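You operate a simulated robot arm through the tools that you are given. There is no shell and no other tool. Be economical: measure what you need, move in short steps, check, and stop when the job is done.

You are at the controls of a simulated robot arm. One attempt, no reset.

TASK
Stack the carton marked "juice" from the folding table on top of the carton labelled "milk".

Only the result counts: the job must be done as asked and must still hold three seconds after the hand-in. Knocking over, shifting, dropping, spilling or breaking anything else fails it.

THE ROBOT
A 5-joint arm with a two-finger parallel gripper, fixed in place. Base frame: the origin is at the foot of the arm, x ahead of it, y to its left, z up; the work surface is at about z = 0. Units: m, degrees, N and s.
With the tool pointing down near the work surface it reaches from about 0.26 to 0.6 m from the base axis. Its first joint turns from -66.0 to 66.0 degrees. The tool tilts only in the upright plane through the base axis and itself; it spins freely about its own axis. Payload 1.57 kg.
Tool frame: the origin (TCP) lies between the finger pads and is the grasp point; the fingertips stand 0.03 m ahead of it; z points along the fingers, y is the line along which they close. Largest opening 0.08 m; finger width 0.017, thickness 0.012; the body of the gripper, 0.04 by 0.082 m, starts 0.08 m behind the TCP.
Orientation is that of the tool frame in the base frame, as a unit quaternion [w, x, y, z]. With the fingers straight down and closing along the base's y, the tool's x points along the base's -x, its y along +y and its z along -z.

THE INTERFACE
- The arm moves only by the tool step_arm. Its arguments are lists of equal length, an entry for each row: "grip": the gripper command, from -1 (shut) to 1 (fully open), values between in proportion; "dp": the shift along the tool's x, y, z in m, a list of three; "dr": the turn, a rotation vector about the tool's x, y, z in rad, a list of three. In form: {"grip": [grip, ...], "dp": [[tx, ty, tz], ...], "dr": [[rx, ry, rz], ...]}. A call has 1 to 8 rows; each row is the pose to reach, as a shift and turn from the pose commanded when the call began, along the tool's axes at that moment. Each row takes 0.2 s and may step no farther than 0.05 m and 8.6 degrees from the row before; otherwise, or with a gripper value out of range, the whole call is refused. Where a pose cannot be reached the arm comes as near as it can. A force on the tool above 40 N (or 10 N above the force at the start of the call, whichever is more), or a blocked arm, ends the call early, and 0.2 s more pass. Each finger travels about 0.153 m/s and halts on what it meets, pressing with about 31 N; the grip force reading is that of the motor and also rises with nothing between the fingers. The clock runs only during rows and for 0.2 s after the last one: add rows that repeat a pose to give the fingers time. It gives the time, the measured TCP pose, the force on the tool (base axes), the opening and the grip force at its end, in the units of the frame above (readings bear some noise), and new pictures: "views" is both (left out), scene, wrist or none.
- Cameras (640 x 400 px; columns grow to the right, rows downward): "scene" is fixed at [0.0333, 0.4098, 0.5235]; the picture's right is [-0.60, -0.80, 0.00], its down [-0.47, 0.36, -0.81] and it looks along [0.64, -0.49, -0.59] (base axes); focal length 233 px, centre (320, 200). "wrist" rides on the gripper at [0.072, -0.007, -0.122] in the tool frame; the picture's right is [0.09, 1.00, 0.00], its down [-0.84, 0.08, -0.54] and it looks along [-0.54, 0.05, 0.84] (tool axes); focal length 238 px, centre (320, 200). There is no depth. A picture from a camera that has moved, and an enlarged one, comes with that camera's place and axes in the base frame and with its lens. The place of the scene camera against the robot may be out by one fixed shift of up to 0.025 m in any direction.
- zoom(camera, box): a new picture of the part [left, top, right, bottom] of that camera's present view, enlarged. No time passes.
- job_done(): hands the job in; it is judged then, once.

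Work in short steps. Places have to be worked out from the pictures, the camera data and where the tool is seen: move nearer, look again, correct. Check each grasp and each placing, and mend what went wrong. You have 90 turns and 170 pictures in all, those below and enlarged ones among them. Open the gripper and draw the arm clear of the work before you hand the job in, unless the task says otherwise; then end with one line.

The tools are called after "Request:" as name(argument=value, ...) on one line, values as JSON. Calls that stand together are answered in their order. step_arm: Moves the arm, as the interface text tells. Its arguments: {"type":"object","properties":{"grip":{"type":"array"},"dp":{"type":"array"},"dr":{"type":"array"},"views":{"type":"string","enum":["both","scene","wrist","none"]}},"required":["grip","dp","dr"]} The other tools are called the same way: zoom (camera, box) takes an enlarged picture of a part of a camera's view; job_done () hands the job in.

At the start:

```text
clock: 0.0
position: [0.3922, 0.1492, 0.3413]
ee_rot: [0.0, -0.001, 1.0, 0.001]
contact_force: [-0.5, -1.1, 0.6]
gripper_width: 0.0798
gripper_force: 0.0
```

scene: 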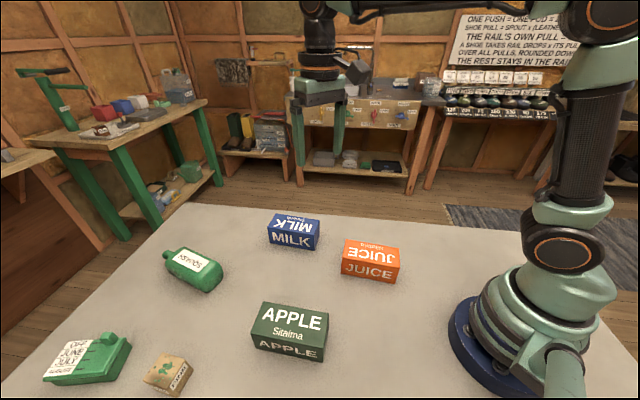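
wrist: 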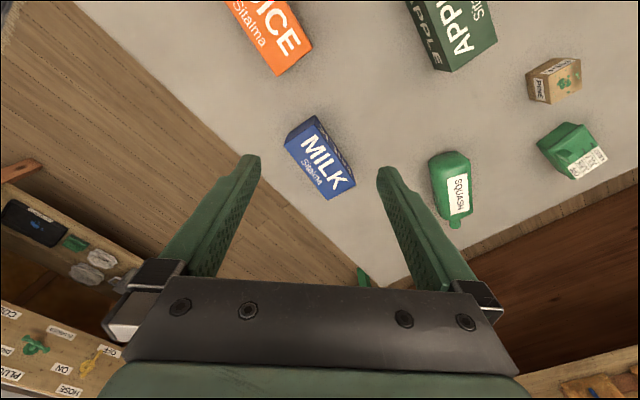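

I'll enlarge the cartons in both views to measure their corners before moving.

Request:
zoom(camera="scene", box=[240, 190, 420, 302])

Request:
zoom(camera="wrist", box=[200, 0, 520, 200])

```text
3.56 times, centred on (330, 246) of scene
camera zoom: at [0.0333, 0.4098, 0.5235], right [-0.6, -0.8, 0.0], down [-0.47, 0.36, -0.81], along [0.64, -0.49, -0.59], focal length 828 px, centre (284, 36)
```

zoom: 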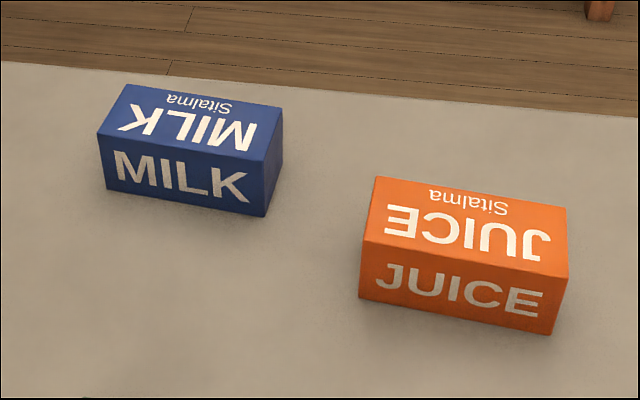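

```text
2.00 times, centred on (360, 100) of wrist
camera zoom: at [0.3201, 0.1442, 0.4628], right [-0.09, 1.0, 0.0], down [0.84, 0.08, 0.54], along [0.54, 0.05, -0.84], focal length 477 px, centre (240, 400)
```

zoom: 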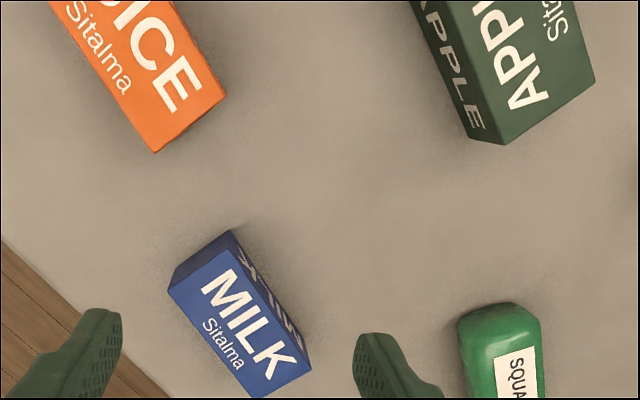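

From both views the cartons measure about 0.14 × 0.064 × 0.06 m with long axes at about 40°. Juice is near [0.29, 0.066] and milk near [0.505, 0.164]; the scene camera seems about 0.017 m off in x. I'll move above the juice, turning the fingers to close across its short side, and look again.

Request:
step_arm(grip=[1, 1, 1, 1, 1, 1, 1], dp=[[0.017, -0.014, 0.015], [0.034, -0.028, 0.03], [0.051, -0.042, 0.045], [0.068, -0.056, 0.06], [0.085, -0.07, 0.075], [0.101, -0.083, 0.09], [0.101, -0.083, 0.09]], dr=[[0, 0, -0.12], [0, 0, -0.24], [0, 0, -0.36], [0, 0, -0.48], [0, 0, -0.6], [0, 0, -0.698], [0, 0, -0.698]])

```text
clock: 1.6
position: [0.2887, 0.0678, 0.2485]
ee_rot: [0.0, -0.343, 0.939, 0.0]
contact_force: [0.8, 0.7, 0.0]
gripper_width: 0.08
gripper_force: 0.0
camera wrist: at [0.2385, 0.0179, 0.3708], right [-0.71, 0.7, 0.0], down [0.59, 0.6, 0.54], along [0.38, 0.39, -0.84], focal length 238 px, centre (320, 200)
```

scene: 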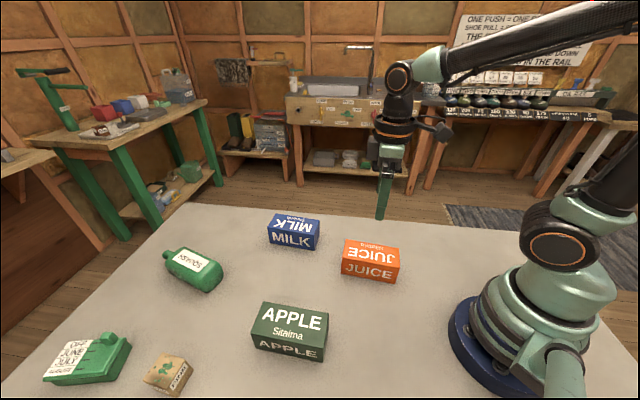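
wrist: 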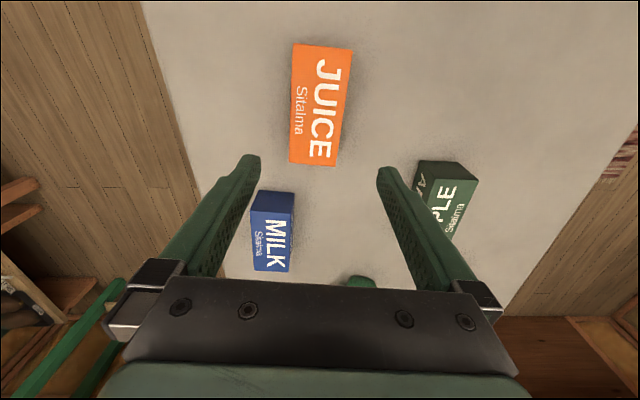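

The juice is nearly aligned with the fingers. I'll enlarge this view for accurate corners.

Request:
zoom(camera="wrist", box=[240, 30, 400, 180])

Request:
zoom(camera="wrist", box=[230, 170, 390, 280])

```text
2.67 times, centred on (320, 105) of wrist
camera zoom: at [0.2385, 0.0179, 0.3708], right [-0.71, 0.7, 0.0], down [0.59, 0.6, 0.54], along [0.38, 0.39, -0.84], focal length 636 px, centre (320, 453)
```

zoom: 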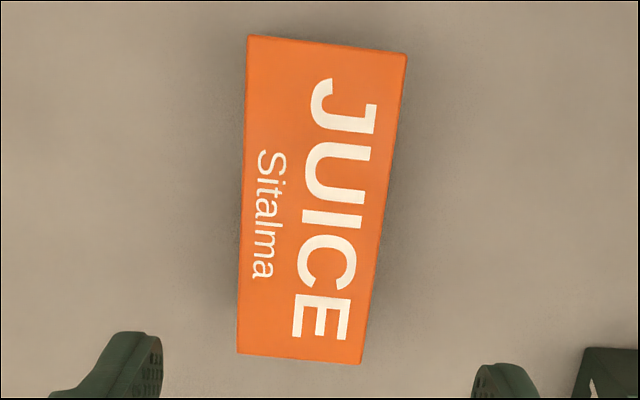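

```text
3.64 times, centred on (310, 225) of wrist
camera zoom: at [0.2385, 0.0179, 0.3708], right [-0.71, 0.7, 0.0], down [0.59, 0.6, 0.54], along [0.38, 0.39, -0.84], focal length 867 px, centre (356, 109)
```

zoom: 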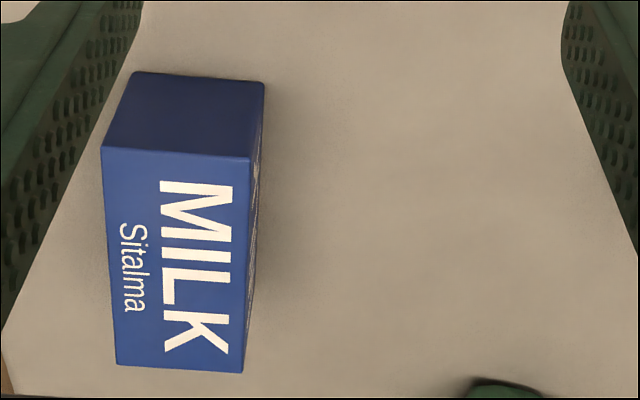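

In the tool frame the juice centre is at about (0.001, −0.0045) and the milk centre at (−0.225, −0.065). Both are aligned with the tool and about 0.140 × 0.0655 × 0.064 m. I'll centre and descend to just above the juice.

Request:
step_arm(grip=[1, 1, 1, 1, 1], dp=[[0.001, -0.0045, 0.03], [0.001, -0.0045, 0.07], [0.001, -0.0045, 0.11], [0.001, -0.0045, 0.14], [0.001, -0.0045, 0.14]], dr=[[0, 0, 0], [0, 0, 0], [0, 0, 0], [0, 0, 0], [0, 0, 0]])

```text
clock: 2.8
position: [0.2907, 0.0617, 0.1105]
ee_rot: [0.0, -0.342, 0.94, 0.0]
contact_force: [0.0, 0.3, 0.0]
gripper_width: 0.08
gripper_force: 0.1
camera wrist: at [0.239, 0.0117, 0.2319], right [-0.71, 0.7, 0.0], down [0.59, 0.6, 0.54], along [0.38, 0.39, -0.84], focal length 238 px, centre (320, 200)
```

scene: 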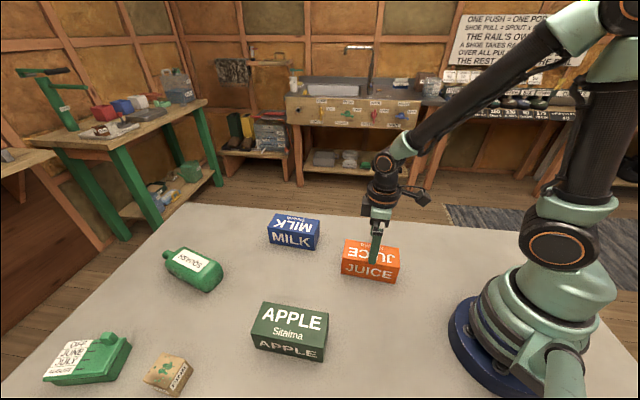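
wrist: 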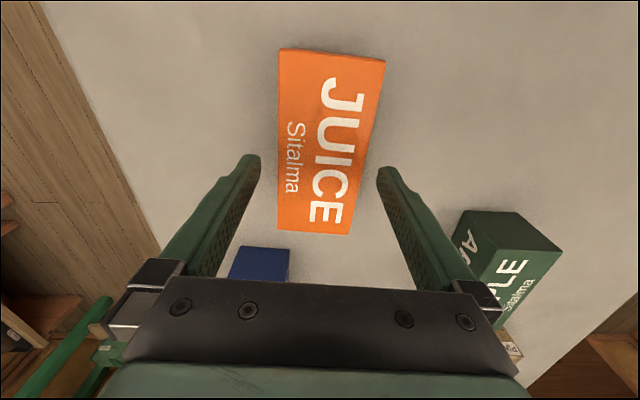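

The juice is now centred between the fingers to within 1 mm. I'll go down to z ≈ 0.042, watching the force.

Request:
step_arm(grip=[1, 1, 1, 1], dp=[[-0.001, 0.001, 0.025], [-0.001, 0.001, 0.05], [-0.001, 0.001, 0.069], [-0.001, 0.001, 0.069]], dr=[[0, 0, 0], [0, 0, 0], [0, 0, 0], [0, 0, 0]])

```text
clock: 3.8
position: [0.2898, 0.0639, 0.0413]
ee_rot: [0.0, -0.342, 0.94, 0.0]
contact_force: [-0.2, -0.9, -0.6]
gripper_width: 0.08
gripper_force: 0.0
camera wrist: at [0.2403, 0.0139, 0.1634], right [-0.71, 0.7, 0.0], down [0.59, 0.6, 0.54], along [0.38, 0.39, -0.84], focal length 238 px, centre (320, 200)
```

scene: 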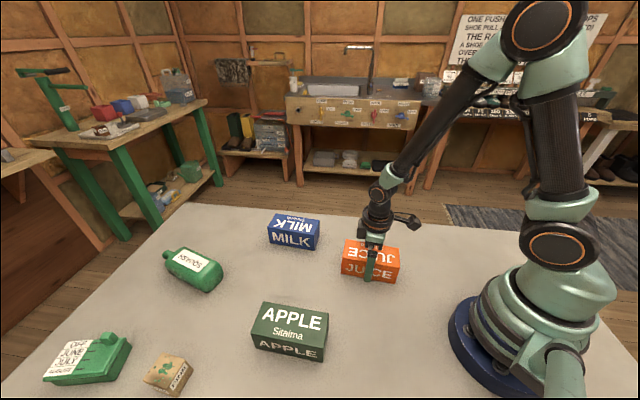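
wrist: 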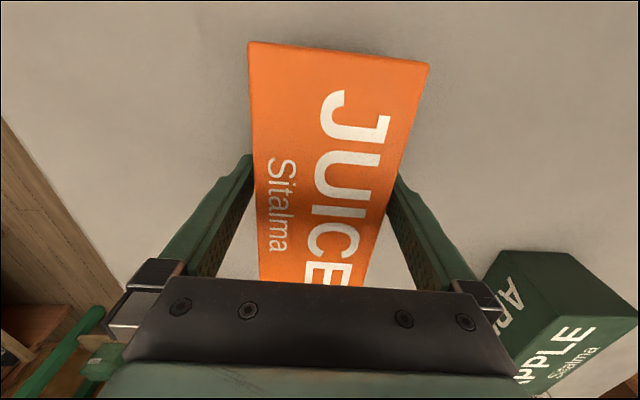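

The fingers straddle the juice without contact, so I'll close now.

Request:
step_arm(grip=[-1, -1, -1], dp=[[0, 0, 0], [0, 0, 0], [0, 0, 0]], dr=[[0, 0, 0], [0, 0, 0], [0, 0, 0]], views="wrist")

```text
clock: 4.6
position: [0.2905, 0.0634, 0.0412]
ee_rot: [0.001, -0.342, 0.94, -0.001]
contact_force: [0.8, -0.9, -0.3]
gripper_width: 0.0649
gripper_force: 31.1
camera wrist: at [0.2402, 0.0138, 0.1636], right [-0.71, 0.7, 0.0], down [0.59, 0.6, 0.54], along [0.38, 0.39, -0.84], focal length 238 px, centre (320, 200)
```

wrist: 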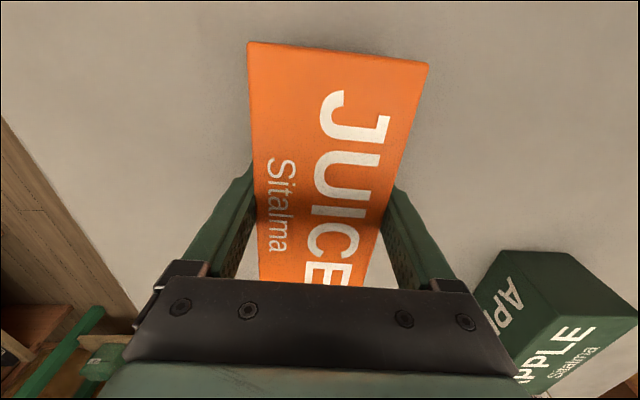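

The grip holds at a width of 0.0649 m. Next I'll lift straight up.

Request:
step_arm(grip=[-1, -1, -1, -1, -1, -1], dp=[[0, 0, -0.015], [0, 0, -0.04], [0, 0, -0.07], [0, 0, -0.1], [0, 0, -0.13], [0, 0, -0.13]], dr=[[0, 0, 0], [0, 0, 0], [0, 0, 0], [0, 0, 0], [0, 0, 0], [0, 0, 0]])

```text
clock: 6.0
position: [0.2922, 0.0683, 0.1752]
ee_rot: [0.001, -0.342, 0.94, 0.0]
contact_force: [0.2, -0.4, 0.9]
gripper_width: 0.065
gripper_force: 30.9
camera wrist: at [0.2414, 0.0165, 0.297], right [-0.71, 0.7, 0.0], down [0.59, 0.6, 0.54], along [0.38, 0.39, -0.84], focal length 238 px, centre (320, 200)
```

scene: 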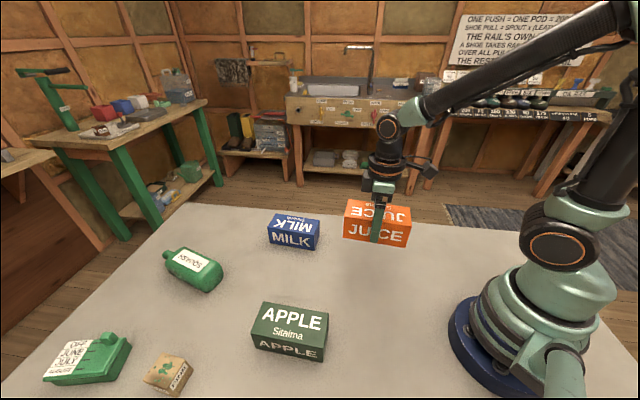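
wrist: 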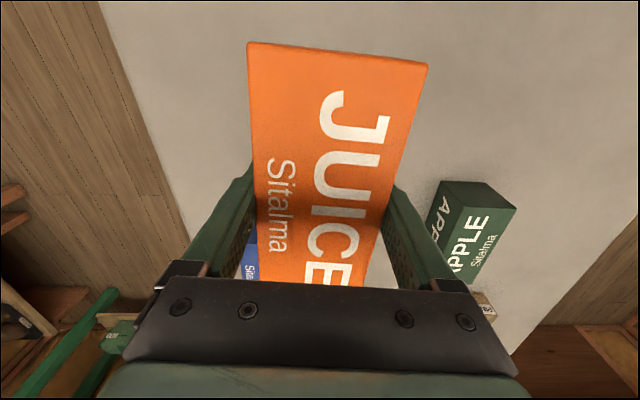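

The juice is lifted and steady. I'll move it level over the milk, a shift of (−0.226, −0.061) in the tool frame, then check.

Request:
step_arm(grip=[-1, -1, -1, -1, -1, -1, -1, -1], dp=[[-0.02, -0.0055, 0], [-0.057, -0.0155, 0], [-0.095, -0.0255, 0], [-0.133, -0.036, 0], [-0.171, -0.046, 0], [-0.205, -0.055, 0], [-0.226, -0.0608, 0], [-0.226, -0.0608, 0]], dr=[[0, 0, 0], [0, 0, 0], [0, 0, 0], [0, 0, 0], [0, 0, 0], [0, 0, 0], [0, 0, 0], [0, 0, 0]])

Request:
zoom(camera="scene", box=[230, 160, 390, 260])

```text
clock: 7.8
position: [0.5036, 0.1626, 0.1724]
ee_rot: [0.0, -0.342, 0.94, 0.0]
contact_force: [0.3, -0.3, 0.2]
gripper_width: 0.065
gripper_force: 31.2
camera wrist: at [0.4534, 0.1131, 0.2941], right [-0.71, 0.7, 0.0], down [0.59, 0.6, 0.54], along [0.38, 0.39, -0.84], focal length 238 px, centre (320, 200)
```

scene: 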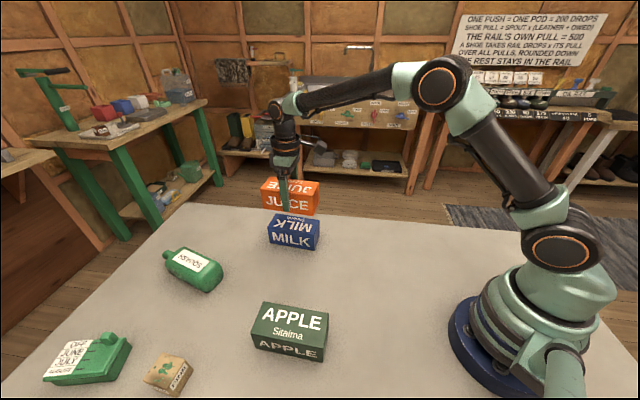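
wrist: 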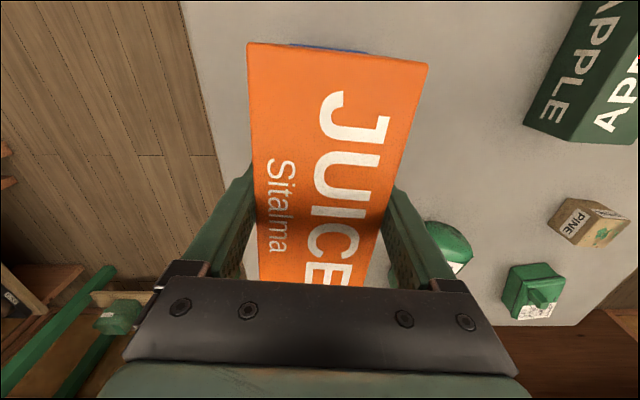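

```text
4.00 times, centred on (310, 210) of scene
camera zoom: at [0.0333, 0.4098, 0.5235], right [-0.6, -0.8, 0.0], down [-0.47, 0.36, -0.81], along [0.64, -0.49, -0.59], focal length 932 px, centre (360, 160)
```

zoom: 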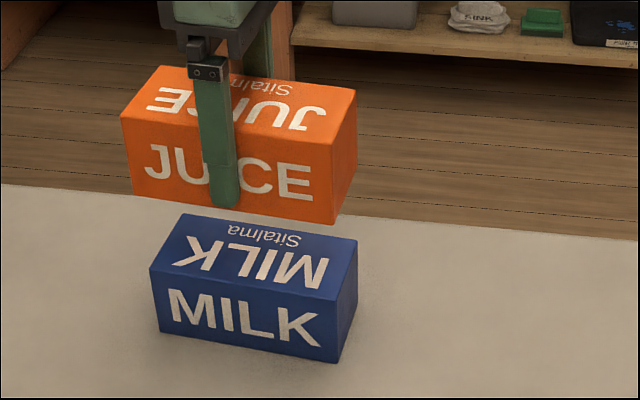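

The scene picture puts the juice over the milk to within about 4 mm and parallel. I'll lower it to about 8 mm above the milk and look again.

Request:
step_arm(grip=[-1, -1, -1, -1, -1], dp=[[0, 0, 0.015], [0, 0, 0.03], [0, 0, 0.045], [0, 0, 0.057], [0, 0, 0.057]], dr=[[0, 0, 0], [0, 0, 0], [0, 0, 0], [0, 0, 0], [0, 0, 0]], views="none")

Request:
zoom(camera="scene", box=[230, 160, 390, 260])

```text
clock: 9.0
position: [0.5045, 0.1627, 0.1146]
ee_rot: [0.0, -0.342, 0.94, 0.0]
contact_force: [0.5, 0.6, 0.0]
gripper_width: 0.065
gripper_force: 30.7
```

```text
4.00 times, centred on (310, 210) of scene
camera zoom: at [0.0333, 0.4098, 0.5235], right [-0.6, -0.8, 0.0], down [-0.47, 0.36, -0.81], along [0.64, -0.49, -0.59], focal length 932 px, centre (360, 160)
```

zoom: 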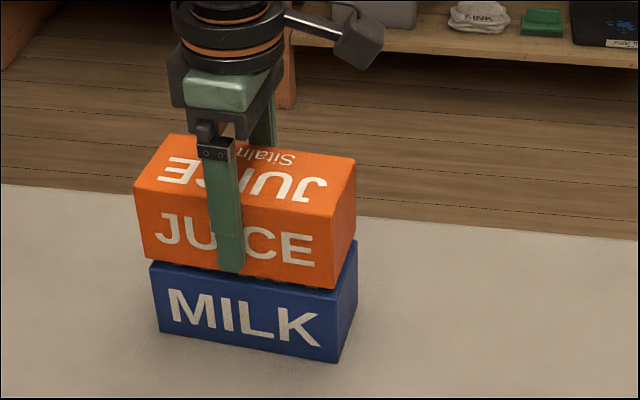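

The alignment looks good, with the juice about 3 mm left along the long axis and a gap of about 8 mm. I'll correct that and lower in small steps.

Request:
step_arm(grip=[-1, -1, -1, -1, -1, -1], dp=[[0.003, 0, 0.0], [0.003, 0, 0.002], [0.003, 0, 0.004], [0.003, 0, 0.006], [0.003, 0, 0.0075], [0.003, 0, 0.0075]], dr=[[0, 0, 0], [0, 0, 0], [0, 0, 0], [0, 0, 0], [0, 0, 0], [0, 0, 0]], views="none")

Request:
zoom(camera="scene", box=[230, 160, 390, 260])

```text
clock: 10.4
position: [0.5015, 0.16, 0.1086]
ee_rot: [0.0, -0.341, 0.94, 0.0]
contact_force: [0.0, -0.3, -0.8]
gripper_width: 0.065
gripper_force: 31.0
```

```text
4.00 times, centred on (310, 210) of scene
camera zoom: at [0.0333, 0.4098, 0.5235], right [-0.6, -0.8, 0.0], down [-0.47, 0.36, -0.81], along [0.64, -0.49, -0.59], focal length 932 px, centre (360, 160)
```

zoom: 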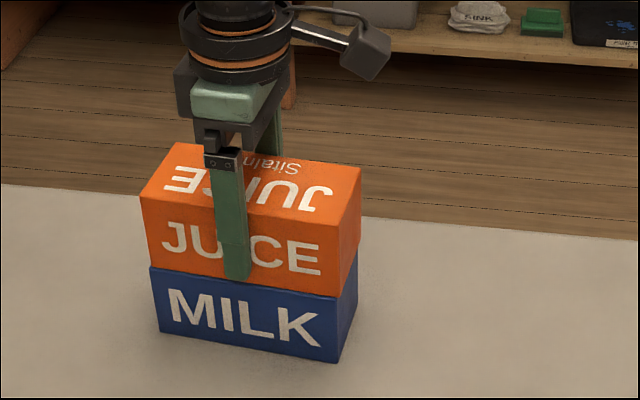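

Almost touching, with no contact force yet. I'll continue in 1 mm steps until a force shows.

Request:
step_arm(grip=[-1, -1, -1], dp=[[0, 0, 0.001], [0, 0, 0.002], [0, 0, 0.002]], dr=[[0, 0, 0], [0, 0, 0], [0, 0, 0]], views="none")

```text
clock: 11.2
position: [0.5037, 0.1605, 0.1056]
ee_rot: [0.002, -0.342, 0.94, -0.001]
contact_force: [-4.8, -1.1, 20.5]
gripper_width: 0.0652
gripper_force: 31.2
```

There is contact at 20 N. I'll ease back about 1 mm to relieve the push, then open the fingers gradually.

Request:
step_arm(grip=[-1, -1, 0.7, 0.85, 1, 1], dp=[[0, 0, -0.001], [0, 0, -0.001], [0, 0, -0.001], [0, 0, -0.001], [0, 0, -0.001], [0, 0, -0.001]], dr=[[0, 0, 0], [0, 0, 0], [0, 0, 0], [0, 0, 0], [0, 0, 0], [0, 0, 0]])

Request:
zoom(camera="scene", box=[230, 160, 390, 260])

```text
clock: 12.6
position: [0.5027, 0.1618, 0.106]
ee_rot: [0.0, -0.343, 0.939, 0.0]
contact_force: [-0.2, 0.0, -0.8]
gripper_width: 0.0802
gripper_force: 0.1
camera wrist: at [0.4521, 0.1112, 0.228], right [-0.71, 0.7, 0.0], down [0.59, 0.6, 0.54], along [0.38, 0.39, -0.84], focal length 238 px, centre (320, 200)
```

scene: 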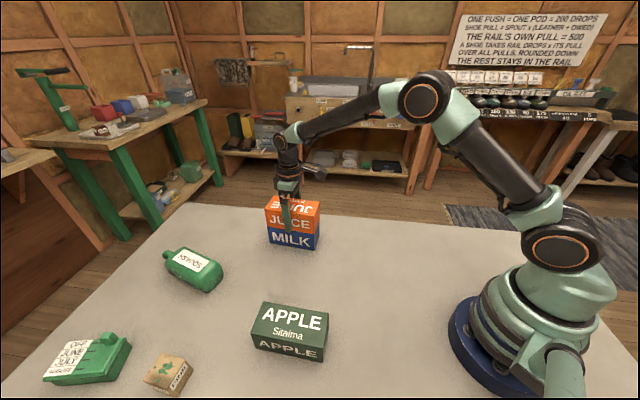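
wrist: 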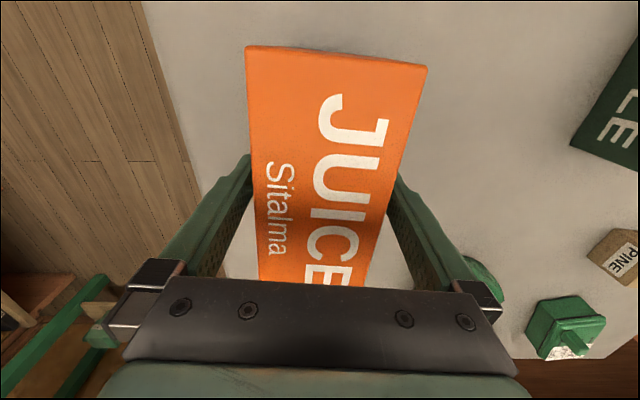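

```text
4.00 times, centred on (310, 210) of scene
camera zoom: at [0.0333, 0.4098, 0.5235], right [-0.6, -0.8, 0.0], down [-0.47, 0.36, -0.81], along [0.64, -0.49, -0.59], focal length 932 px, centre (360, 160)
```

zoom: 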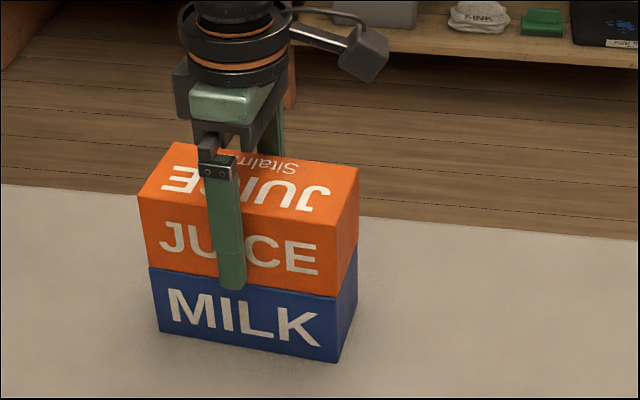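

The juice rests squarely on the milk and the fingers are fully open. I'll withdraw straight up.

Request:
step_arm(grip=[1, 1, 1, 1, 1, 1], dp=[[0, 0, -0.015], [0, 0, -0.04], [0, 0, -0.07], [0, 0, -0.105], [0, 0, -0.14], [0, 0, -0.14]], dr=[[0, 0, 0], [0, 0, 0], [0, 0, 0], [0, 0, 0], [0, 0, 0], [0, 0, 0]])

Request:
zoom(camera="scene", box=[230, 160, 390, 260])

```text
clock: 14.0
position: [0.502, 0.1622, 0.2476]
ee_rot: [0.0, -0.342, 0.94, 0.0]
contact_force: [-0.3, 0.6, -0.1]
gripper_width: 0.0802
gripper_force: 0.0
camera wrist: at [0.452, 0.1121, 0.3692], right [-0.71, 0.7, 0.0], down [0.59, 0.6, 0.54], along [0.38, 0.39, -0.84], focal length 238 px, centre (320, 200)
```

scene: 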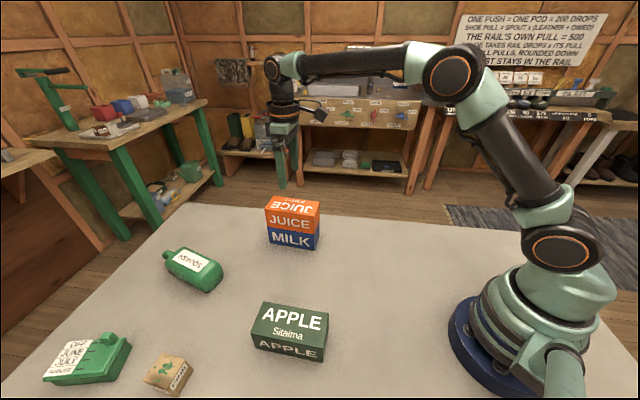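
wrist: 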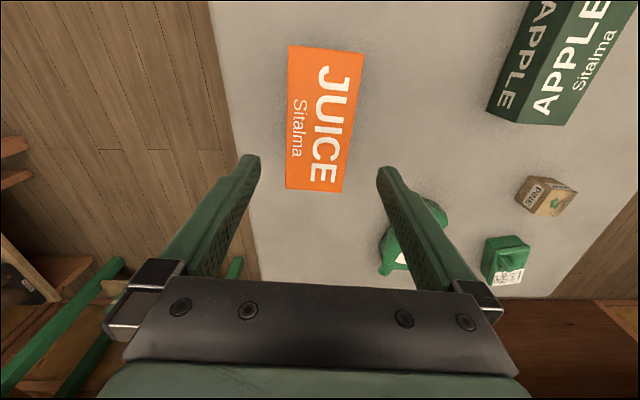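

```text
4.00 times, centred on (310, 210) of scene
camera zoom: at [0.0333, 0.4098, 0.5235], right [-0.6, -0.8, 0.0], down [-0.47, 0.36, -0.81], along [0.64, -0.49, -0.59], focal length 932 px, centre (360, 160)
```

zoom: 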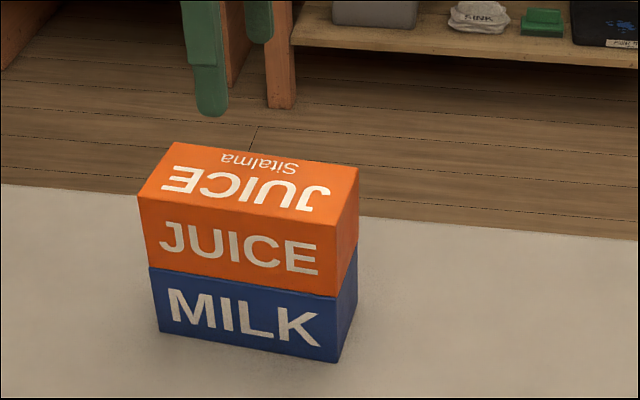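

The stack stands squarely, the arm is clear and nothing else has moved, so I'm handing in.

Request:
job_done()

```text
The job is handed in.
```

The juice carton is stacked squarely on top of the milk carton, the gripper is open and drawn clear, nothing else was moved, and the job is handed in.
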